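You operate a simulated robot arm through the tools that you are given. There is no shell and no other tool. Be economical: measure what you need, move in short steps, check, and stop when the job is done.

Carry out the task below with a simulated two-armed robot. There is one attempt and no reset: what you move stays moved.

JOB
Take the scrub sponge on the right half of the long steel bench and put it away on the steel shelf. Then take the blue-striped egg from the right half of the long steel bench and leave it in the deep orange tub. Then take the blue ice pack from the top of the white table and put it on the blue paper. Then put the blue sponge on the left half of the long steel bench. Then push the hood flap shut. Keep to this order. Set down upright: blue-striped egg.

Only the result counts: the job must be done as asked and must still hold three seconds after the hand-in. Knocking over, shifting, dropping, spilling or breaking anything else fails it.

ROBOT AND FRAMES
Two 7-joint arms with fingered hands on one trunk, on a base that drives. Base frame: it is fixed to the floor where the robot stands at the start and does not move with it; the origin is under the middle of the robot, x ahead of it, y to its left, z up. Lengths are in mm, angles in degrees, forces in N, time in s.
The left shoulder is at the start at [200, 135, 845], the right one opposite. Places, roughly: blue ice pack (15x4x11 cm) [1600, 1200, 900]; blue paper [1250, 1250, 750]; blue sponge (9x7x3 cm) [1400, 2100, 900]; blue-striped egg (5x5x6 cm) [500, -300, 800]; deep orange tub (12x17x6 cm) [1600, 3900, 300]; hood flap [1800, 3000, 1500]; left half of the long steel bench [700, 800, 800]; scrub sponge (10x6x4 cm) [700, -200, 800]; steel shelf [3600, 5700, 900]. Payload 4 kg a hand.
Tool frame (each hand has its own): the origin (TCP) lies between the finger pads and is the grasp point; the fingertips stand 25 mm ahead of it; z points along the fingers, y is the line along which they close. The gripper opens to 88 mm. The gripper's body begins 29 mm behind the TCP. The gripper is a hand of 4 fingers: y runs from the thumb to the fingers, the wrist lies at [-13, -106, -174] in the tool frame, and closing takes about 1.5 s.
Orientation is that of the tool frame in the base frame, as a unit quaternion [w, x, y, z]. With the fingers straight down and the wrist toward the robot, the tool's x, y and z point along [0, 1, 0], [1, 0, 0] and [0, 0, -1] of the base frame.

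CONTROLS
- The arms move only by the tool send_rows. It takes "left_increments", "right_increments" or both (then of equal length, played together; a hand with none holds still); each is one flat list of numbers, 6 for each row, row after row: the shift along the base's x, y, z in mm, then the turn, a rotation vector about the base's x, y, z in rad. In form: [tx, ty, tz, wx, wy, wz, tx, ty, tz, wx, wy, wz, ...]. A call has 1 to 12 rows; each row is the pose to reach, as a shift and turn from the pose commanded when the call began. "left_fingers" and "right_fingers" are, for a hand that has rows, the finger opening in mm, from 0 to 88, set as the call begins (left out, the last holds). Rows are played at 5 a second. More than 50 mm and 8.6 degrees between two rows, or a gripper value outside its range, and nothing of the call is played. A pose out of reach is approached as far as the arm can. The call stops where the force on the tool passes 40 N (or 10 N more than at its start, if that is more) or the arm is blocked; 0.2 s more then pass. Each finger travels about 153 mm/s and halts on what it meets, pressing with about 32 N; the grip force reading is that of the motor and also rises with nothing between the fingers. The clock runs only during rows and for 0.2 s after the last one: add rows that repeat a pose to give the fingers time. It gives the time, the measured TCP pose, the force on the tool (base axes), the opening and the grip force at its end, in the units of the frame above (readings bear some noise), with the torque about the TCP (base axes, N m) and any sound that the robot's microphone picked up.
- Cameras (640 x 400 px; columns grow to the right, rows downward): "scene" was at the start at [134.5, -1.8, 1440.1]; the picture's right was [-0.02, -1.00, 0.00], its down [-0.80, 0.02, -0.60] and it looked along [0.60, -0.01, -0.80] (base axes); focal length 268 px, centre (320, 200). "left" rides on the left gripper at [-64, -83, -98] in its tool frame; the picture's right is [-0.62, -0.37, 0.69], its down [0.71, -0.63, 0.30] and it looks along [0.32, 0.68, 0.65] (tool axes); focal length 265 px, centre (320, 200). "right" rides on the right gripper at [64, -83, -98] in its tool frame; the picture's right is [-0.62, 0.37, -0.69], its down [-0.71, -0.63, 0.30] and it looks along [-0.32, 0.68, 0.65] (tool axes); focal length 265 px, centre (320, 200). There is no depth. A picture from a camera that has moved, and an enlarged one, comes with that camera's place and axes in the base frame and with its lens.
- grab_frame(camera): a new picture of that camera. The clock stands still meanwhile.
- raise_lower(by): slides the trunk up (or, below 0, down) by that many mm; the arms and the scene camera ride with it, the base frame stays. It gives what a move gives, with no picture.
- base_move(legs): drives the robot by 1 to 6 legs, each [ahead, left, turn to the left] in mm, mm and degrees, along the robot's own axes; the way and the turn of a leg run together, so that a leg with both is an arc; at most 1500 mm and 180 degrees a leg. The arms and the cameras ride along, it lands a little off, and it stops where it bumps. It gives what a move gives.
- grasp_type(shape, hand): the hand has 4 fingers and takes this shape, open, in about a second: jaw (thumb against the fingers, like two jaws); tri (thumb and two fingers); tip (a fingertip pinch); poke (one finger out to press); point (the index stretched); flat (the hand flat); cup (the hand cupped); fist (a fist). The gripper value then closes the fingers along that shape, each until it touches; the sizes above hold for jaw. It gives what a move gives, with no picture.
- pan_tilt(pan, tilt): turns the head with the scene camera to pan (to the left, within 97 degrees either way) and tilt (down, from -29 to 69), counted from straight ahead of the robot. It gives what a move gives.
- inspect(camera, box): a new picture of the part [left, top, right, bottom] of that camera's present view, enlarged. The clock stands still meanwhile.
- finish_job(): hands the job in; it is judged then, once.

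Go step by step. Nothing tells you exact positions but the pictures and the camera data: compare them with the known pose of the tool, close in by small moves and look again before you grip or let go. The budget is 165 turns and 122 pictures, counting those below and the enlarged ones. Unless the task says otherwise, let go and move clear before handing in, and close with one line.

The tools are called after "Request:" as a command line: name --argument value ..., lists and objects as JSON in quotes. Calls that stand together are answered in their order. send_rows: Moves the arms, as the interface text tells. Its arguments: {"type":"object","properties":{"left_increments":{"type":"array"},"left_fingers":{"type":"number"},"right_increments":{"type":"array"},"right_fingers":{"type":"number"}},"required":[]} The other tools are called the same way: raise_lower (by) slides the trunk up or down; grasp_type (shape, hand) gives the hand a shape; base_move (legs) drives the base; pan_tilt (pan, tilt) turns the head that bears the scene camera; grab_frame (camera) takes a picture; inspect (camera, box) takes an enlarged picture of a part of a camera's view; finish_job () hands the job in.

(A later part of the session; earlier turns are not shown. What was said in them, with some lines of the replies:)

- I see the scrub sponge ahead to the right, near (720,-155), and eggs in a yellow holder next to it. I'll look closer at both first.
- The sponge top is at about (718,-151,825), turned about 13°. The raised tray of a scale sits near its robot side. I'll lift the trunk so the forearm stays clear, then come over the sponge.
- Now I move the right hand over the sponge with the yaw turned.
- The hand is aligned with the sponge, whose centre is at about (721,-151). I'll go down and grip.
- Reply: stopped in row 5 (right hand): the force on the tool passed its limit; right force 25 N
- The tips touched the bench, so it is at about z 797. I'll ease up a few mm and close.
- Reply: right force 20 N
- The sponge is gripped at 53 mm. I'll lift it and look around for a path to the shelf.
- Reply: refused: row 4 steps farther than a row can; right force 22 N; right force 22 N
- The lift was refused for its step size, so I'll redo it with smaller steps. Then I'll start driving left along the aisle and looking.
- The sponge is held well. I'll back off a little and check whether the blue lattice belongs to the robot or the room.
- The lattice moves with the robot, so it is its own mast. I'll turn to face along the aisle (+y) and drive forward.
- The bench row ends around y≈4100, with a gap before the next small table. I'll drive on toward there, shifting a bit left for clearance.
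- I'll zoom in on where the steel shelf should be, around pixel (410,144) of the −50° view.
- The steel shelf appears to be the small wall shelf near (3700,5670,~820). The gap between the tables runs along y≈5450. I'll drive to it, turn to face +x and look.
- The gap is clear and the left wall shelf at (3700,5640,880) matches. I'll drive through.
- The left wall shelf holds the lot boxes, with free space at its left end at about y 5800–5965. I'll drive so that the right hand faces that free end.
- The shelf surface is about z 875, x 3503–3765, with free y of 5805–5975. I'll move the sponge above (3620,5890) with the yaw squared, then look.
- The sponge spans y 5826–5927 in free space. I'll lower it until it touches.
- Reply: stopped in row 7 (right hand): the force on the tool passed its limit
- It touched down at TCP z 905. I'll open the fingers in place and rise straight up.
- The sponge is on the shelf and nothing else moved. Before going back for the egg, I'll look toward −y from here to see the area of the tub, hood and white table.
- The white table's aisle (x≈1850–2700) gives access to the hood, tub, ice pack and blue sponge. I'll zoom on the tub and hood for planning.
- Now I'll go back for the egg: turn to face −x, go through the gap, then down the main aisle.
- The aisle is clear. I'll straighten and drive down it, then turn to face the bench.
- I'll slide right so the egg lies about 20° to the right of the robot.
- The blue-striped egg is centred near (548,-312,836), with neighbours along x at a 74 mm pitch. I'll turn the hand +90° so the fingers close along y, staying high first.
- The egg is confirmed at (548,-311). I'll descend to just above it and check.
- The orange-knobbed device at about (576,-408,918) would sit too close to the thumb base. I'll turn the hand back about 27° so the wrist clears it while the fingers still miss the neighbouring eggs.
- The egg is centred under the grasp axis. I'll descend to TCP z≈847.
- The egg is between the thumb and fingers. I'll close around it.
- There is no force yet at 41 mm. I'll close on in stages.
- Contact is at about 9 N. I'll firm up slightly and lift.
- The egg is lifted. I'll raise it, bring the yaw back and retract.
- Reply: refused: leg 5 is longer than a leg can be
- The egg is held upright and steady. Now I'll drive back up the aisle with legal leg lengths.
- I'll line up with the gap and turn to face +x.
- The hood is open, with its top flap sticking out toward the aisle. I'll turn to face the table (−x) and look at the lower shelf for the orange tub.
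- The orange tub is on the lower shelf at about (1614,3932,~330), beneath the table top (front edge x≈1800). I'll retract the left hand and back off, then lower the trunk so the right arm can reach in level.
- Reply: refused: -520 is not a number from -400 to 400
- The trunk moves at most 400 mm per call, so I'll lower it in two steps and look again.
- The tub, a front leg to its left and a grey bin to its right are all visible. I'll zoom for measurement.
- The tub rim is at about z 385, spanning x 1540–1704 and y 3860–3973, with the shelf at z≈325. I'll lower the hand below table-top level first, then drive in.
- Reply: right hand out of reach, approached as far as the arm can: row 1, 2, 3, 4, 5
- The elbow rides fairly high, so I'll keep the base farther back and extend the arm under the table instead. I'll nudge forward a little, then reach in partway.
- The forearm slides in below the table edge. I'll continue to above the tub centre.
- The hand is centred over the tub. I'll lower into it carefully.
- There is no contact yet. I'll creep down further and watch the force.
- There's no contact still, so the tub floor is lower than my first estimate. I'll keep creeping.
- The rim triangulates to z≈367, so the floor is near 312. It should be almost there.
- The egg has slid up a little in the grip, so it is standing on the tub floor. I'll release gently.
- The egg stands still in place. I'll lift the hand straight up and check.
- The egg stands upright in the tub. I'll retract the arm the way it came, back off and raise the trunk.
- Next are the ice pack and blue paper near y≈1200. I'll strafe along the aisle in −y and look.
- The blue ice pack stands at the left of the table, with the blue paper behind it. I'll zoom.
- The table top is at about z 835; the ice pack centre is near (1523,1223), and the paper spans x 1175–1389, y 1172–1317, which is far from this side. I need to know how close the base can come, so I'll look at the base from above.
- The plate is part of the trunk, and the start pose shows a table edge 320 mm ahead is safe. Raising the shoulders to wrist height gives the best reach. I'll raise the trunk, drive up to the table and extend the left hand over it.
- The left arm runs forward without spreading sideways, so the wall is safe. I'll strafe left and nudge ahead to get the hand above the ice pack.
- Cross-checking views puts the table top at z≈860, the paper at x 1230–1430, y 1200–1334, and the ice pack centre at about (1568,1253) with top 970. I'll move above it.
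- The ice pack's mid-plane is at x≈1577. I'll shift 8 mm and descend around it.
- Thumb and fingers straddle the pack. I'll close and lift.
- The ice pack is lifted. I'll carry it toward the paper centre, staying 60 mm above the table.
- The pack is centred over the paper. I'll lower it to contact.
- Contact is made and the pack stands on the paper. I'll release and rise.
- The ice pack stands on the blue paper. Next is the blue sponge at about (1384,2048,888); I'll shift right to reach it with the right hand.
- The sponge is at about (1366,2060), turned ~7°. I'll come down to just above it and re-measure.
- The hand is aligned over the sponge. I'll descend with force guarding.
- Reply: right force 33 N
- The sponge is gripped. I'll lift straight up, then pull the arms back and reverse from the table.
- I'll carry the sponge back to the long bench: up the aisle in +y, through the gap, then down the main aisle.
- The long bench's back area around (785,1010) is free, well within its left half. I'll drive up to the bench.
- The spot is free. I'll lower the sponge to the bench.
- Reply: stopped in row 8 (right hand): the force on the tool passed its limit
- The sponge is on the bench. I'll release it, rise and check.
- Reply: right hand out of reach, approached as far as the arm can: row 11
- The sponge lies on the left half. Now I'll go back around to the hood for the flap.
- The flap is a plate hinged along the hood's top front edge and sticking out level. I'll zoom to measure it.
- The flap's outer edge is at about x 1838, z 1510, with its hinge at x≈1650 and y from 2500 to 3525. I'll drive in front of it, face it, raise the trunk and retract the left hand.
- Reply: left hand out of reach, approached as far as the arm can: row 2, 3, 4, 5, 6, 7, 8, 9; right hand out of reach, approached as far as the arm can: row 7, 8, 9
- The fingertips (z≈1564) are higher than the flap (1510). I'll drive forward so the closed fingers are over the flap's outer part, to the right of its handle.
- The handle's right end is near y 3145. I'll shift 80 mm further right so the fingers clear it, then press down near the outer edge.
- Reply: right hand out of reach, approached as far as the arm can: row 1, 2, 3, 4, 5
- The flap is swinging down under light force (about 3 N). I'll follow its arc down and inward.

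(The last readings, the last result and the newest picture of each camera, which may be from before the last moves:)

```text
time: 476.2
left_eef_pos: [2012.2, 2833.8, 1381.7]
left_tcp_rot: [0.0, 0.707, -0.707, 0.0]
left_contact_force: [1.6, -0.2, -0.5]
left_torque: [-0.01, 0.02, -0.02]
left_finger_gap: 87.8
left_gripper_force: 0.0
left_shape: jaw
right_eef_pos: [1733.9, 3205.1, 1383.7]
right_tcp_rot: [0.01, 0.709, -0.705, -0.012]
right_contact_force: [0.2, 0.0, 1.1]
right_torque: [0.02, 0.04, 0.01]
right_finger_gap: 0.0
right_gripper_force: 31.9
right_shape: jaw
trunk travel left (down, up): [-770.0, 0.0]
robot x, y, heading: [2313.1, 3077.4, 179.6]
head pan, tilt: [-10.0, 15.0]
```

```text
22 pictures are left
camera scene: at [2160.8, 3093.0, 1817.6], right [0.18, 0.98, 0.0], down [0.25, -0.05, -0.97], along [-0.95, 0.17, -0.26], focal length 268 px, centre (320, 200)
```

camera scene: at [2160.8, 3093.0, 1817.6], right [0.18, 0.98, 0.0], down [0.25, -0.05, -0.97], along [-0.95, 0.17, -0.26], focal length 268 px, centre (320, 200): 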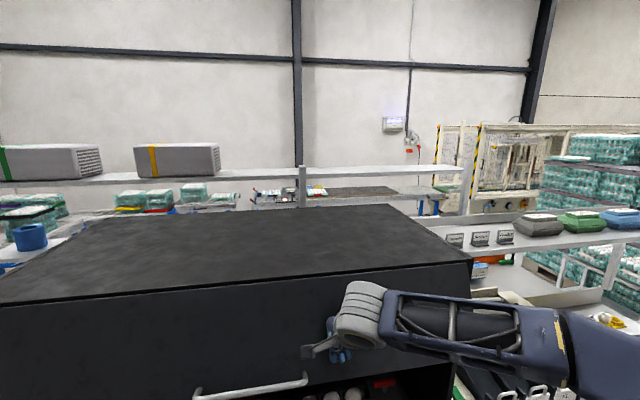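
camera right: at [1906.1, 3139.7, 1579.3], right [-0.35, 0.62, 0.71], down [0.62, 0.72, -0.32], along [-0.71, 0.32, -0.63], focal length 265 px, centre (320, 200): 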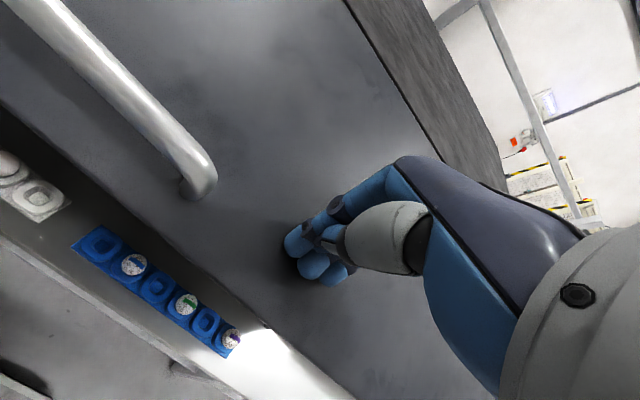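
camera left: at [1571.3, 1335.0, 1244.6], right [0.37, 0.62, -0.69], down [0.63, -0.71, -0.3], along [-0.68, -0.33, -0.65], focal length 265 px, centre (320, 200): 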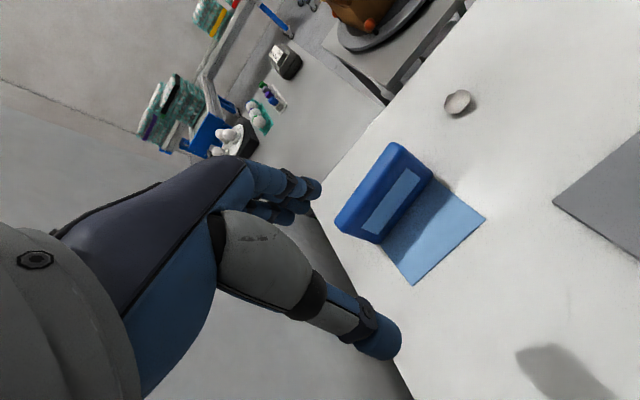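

The flap is mostly down. I'll push it inward until it stops.

Request:
send_rows --right_increments '[-12, 0, -6, 0, 0, 0, -24, 0, -10, 0, 0, 0, -34, 0, -13, 0, 0, 0, -44, 0, -15, 0, 0, 0, -54, 0, -15, 0, 0, 0, -64, 0, -15, 0, 0, 0, -74, 0, -15, 0, 0, 0]'

Request:
grab_frame --camera "scene"

Request:
grab_frame --camera "right"

```text
time: 477.4
left_eef_pos: [2014.7, 2835.5, 1381.1]
left_tcp_rot: [0.0, -0.707, 0.707, 0.0]
left_contact_force: [0.4, 0.0, -0.2]
left_torque: [-0.01, -0.01, 0.02]
left_finger_gap: 88.0
left_gripper_force: 0.1
left_shape: jaw
right_eef_pos: [1691.2, 3202.7, 1366.5]
right_tcp_rot: [0.005, 0.71, -0.705, -0.008]
right_contact_force: [34.6, 0.8, 4.7]
right_torque: [-0.01, 1.88, -0.32]
right_finger_gap: 0.1
right_gripper_force: 32.0
right_shape: jaw
trunk travel left (down, up): [-770.0, 0.0]
robot x, y, heading: [2313.2, 3078.6, 179.7]
head pan, tilt: [-10.0, 15.0]
stopped in row 5 (right hand): the force on the tool passed its limit (the readings are from after the stop); the commanded pose is now the measured one
```

```text
21 pictures are left
camera scene: at [2163.5, 3093.3, 1817.8], right [0.18, 0.98, 0.0], down [0.25, -0.05, -0.97], along [-0.95, 0.17, -0.26], focal length 268 px, centre (320, 200)
```

scene: 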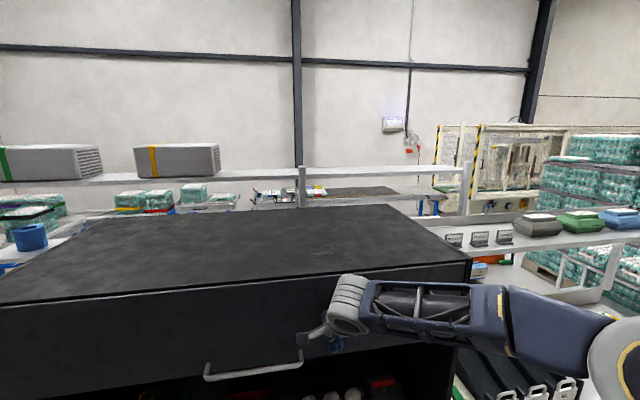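

```text
20 pictures are left
camera right: at [1775.2, 3138.2, 1463.8], right [-0.36, 0.62, 0.7], down [0.62, 0.72, -0.31], along [-0.7, 0.32, -0.64], focal length 265 px, centre (320, 200)
```

right: 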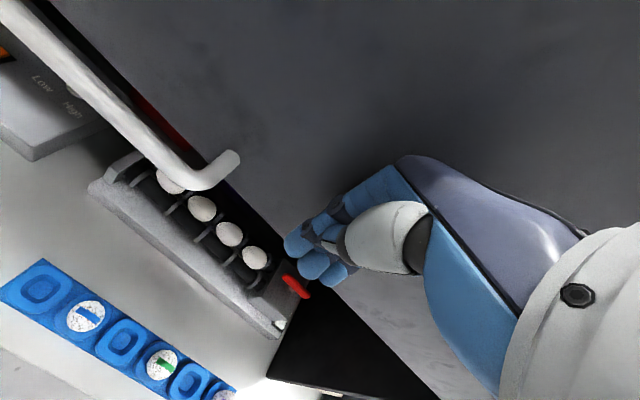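

The push met a firm stop at 35 N, which suggests the flap is shut. I'll pull away and look from the side.

Request:
send_rows --right_increments '[40, 0, 0, 0, 0, 0, 85, 0, 0, 0, 0, 0, 130, 0, 0, 0, 0, 0, 175, 0, 0, 0, 0, 0]'

Request:
base_move --legs '[[-350, 0, 0], [0, -900, 0]]'

Request:
pan_tilt --pan 40 --tilt 20

Request:
grab_frame --camera "scene"

```text
time: 478.4
left_eef_pos: [2012.6, 2834.6, 1380.6]
left_tcp_rot: [-0.001, 0.707, -0.707, 0.0]
left_contact_force: [-0.3, 0.3, 1.0]
left_torque: [0.02, 0.01, -0.01]
left_finger_gap: 87.8
left_gripper_force: 0.1
left_shape: jaw
right_eef_pos: [1861.5, 3201.3, 1369.3]
right_tcp_rot: [0.006, 0.709, -0.705, -0.008]
right_contact_force: [0.3, 0.0, 0.1]
right_torque: [-0.03, 0.01, 0.02]
right_finger_gap: 0.0
right_gripper_force: 31.9
right_shape: jaw
right hand out of reach, approached as far as the arm can: row 4
trunk travel left (down, up): [-770.0, 0.0]
robot x, y, heading: [2312.0, 3076.3, 179.9]
head pan, tilt: [-10.0, 15.0]
```

```text
time: 485.0
left_eef_pos: [2371.2, 3745.9, 1381.0]
left_tcp_rot: [0.0, -0.706, 0.708, 0.001]
left_contact_force: [0.6, -1.0, 1.1]
left_torque: [0.01, 0.0, -0.01]
left_finger_gap: 87.5
left_gripper_force: 0.0
left_shape: jaw
right_eef_pos: [2219.5, 4110.8, 1369.1]
right_tcp_rot: [0.006, 0.709, -0.706, -0.009]
right_contact_force: [0.8, 0.6, 0.1]
right_torque: [-0.02, 0.04, -0.02]
right_finger_gap: 0.0
right_gripper_force: 32.4
right_shape: jaw
trunk travel left (down, up): [-770.0, 0.0]
robot x, y, heading: [2673.3, 3985.0, 179.5]
head pan, tilt: [-10.0, 15.0]
```

```text
time: 486.2
left_eef_pos: [2372.2, 3745.3, 1381.0]
left_tcp_rot: [0.0, -0.706, 0.708, 0.0]
left_contact_force: [-0.8, 0.2, -1.3]
left_torque: [0.0, 0.0, 0.01]
left_finger_gap: 87.8
left_gripper_force: 0.1
left_shape: jaw
right_eef_pos: [2220.3, 4111.4, 1368.9]
right_tcp_rot: [0.006, 0.708, -0.706, -0.009]
right_contact_force: [0.5, -0.6, -0.4]
right_torque: [0.0, 0.02, -0.01]
right_finger_gap: 0.0
right_gripper_force: 31.4
right_shape: jaw
trunk travel left (down, up): [-770.0, 0.0]
robot x, y, heading: [2670.3, 3986.1, 179.4]
head pan, tilt: [40.0, 20.0]
```

```text
19 pictures are left
camera scene: at [2540.2, 3926.7, 1809.5], right [-0.64, 0.77, 0.0], down [0.26, 0.22, -0.94], along [-0.72, -0.6, -0.34], focal length 268 px, centre (320, 200)
```

scene: 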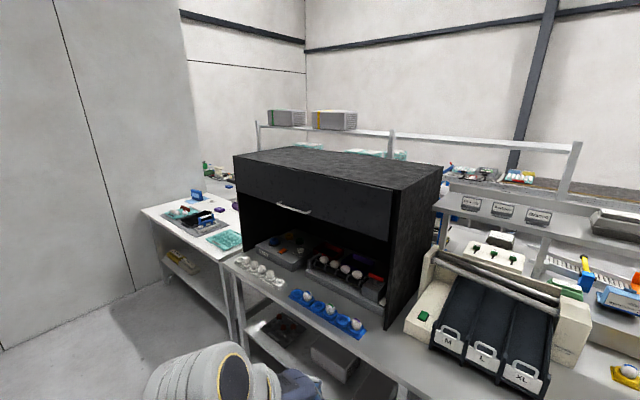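

Request:
inspect --camera "scene" --box '[220, 140, 460, 290]'

Request:
inspect --camera "scene" --box '[340, 160, 450, 260]'

```text
2.67 times, centred on (340, 215) of scene
camera zoom: at [2540.2, 3926.7, 1809.5], right [-0.64, 0.77, 0.0], down [0.26, 0.22, -0.94], along [-0.72, -0.6, -0.34], focal length 715 px, centre (267, 160)
```

zoom: 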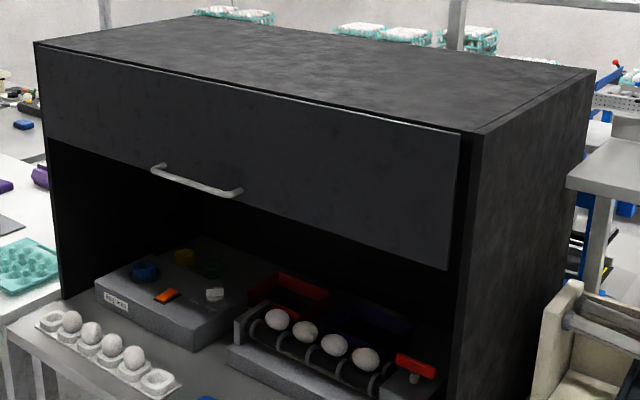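

```text
4.00 times, centred on (395, 210) of scene
camera zoom: at [2540.2, 3926.7, 1809.5], right [-0.64, 0.77, 0.0], down [0.26, 0.22, -0.94], along [-0.72, -0.6, -0.34], focal length 1073 px, centre (20, 160)
```

zoom: 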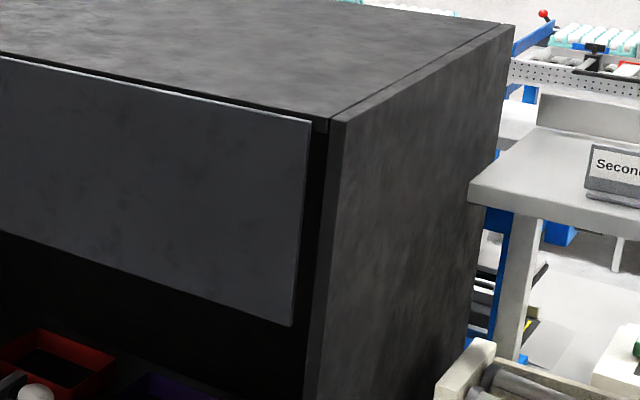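

The flap hangs flush and vertical against the hood. The other four items were set down and checked earlier, and both hands are clear, so I'm handing the job in.

Request:
finish_job

```text
The job is handed in.
```

I did all five steps in order and handed the job in: the scrub sponge is on the steel shelf, the blue-striped egg is upright in the orange tub, the ice pack is on the blue paper (a few millimetres over at its ends), the blue sponge is on the left half of the long bench, and the hood flap is shut.
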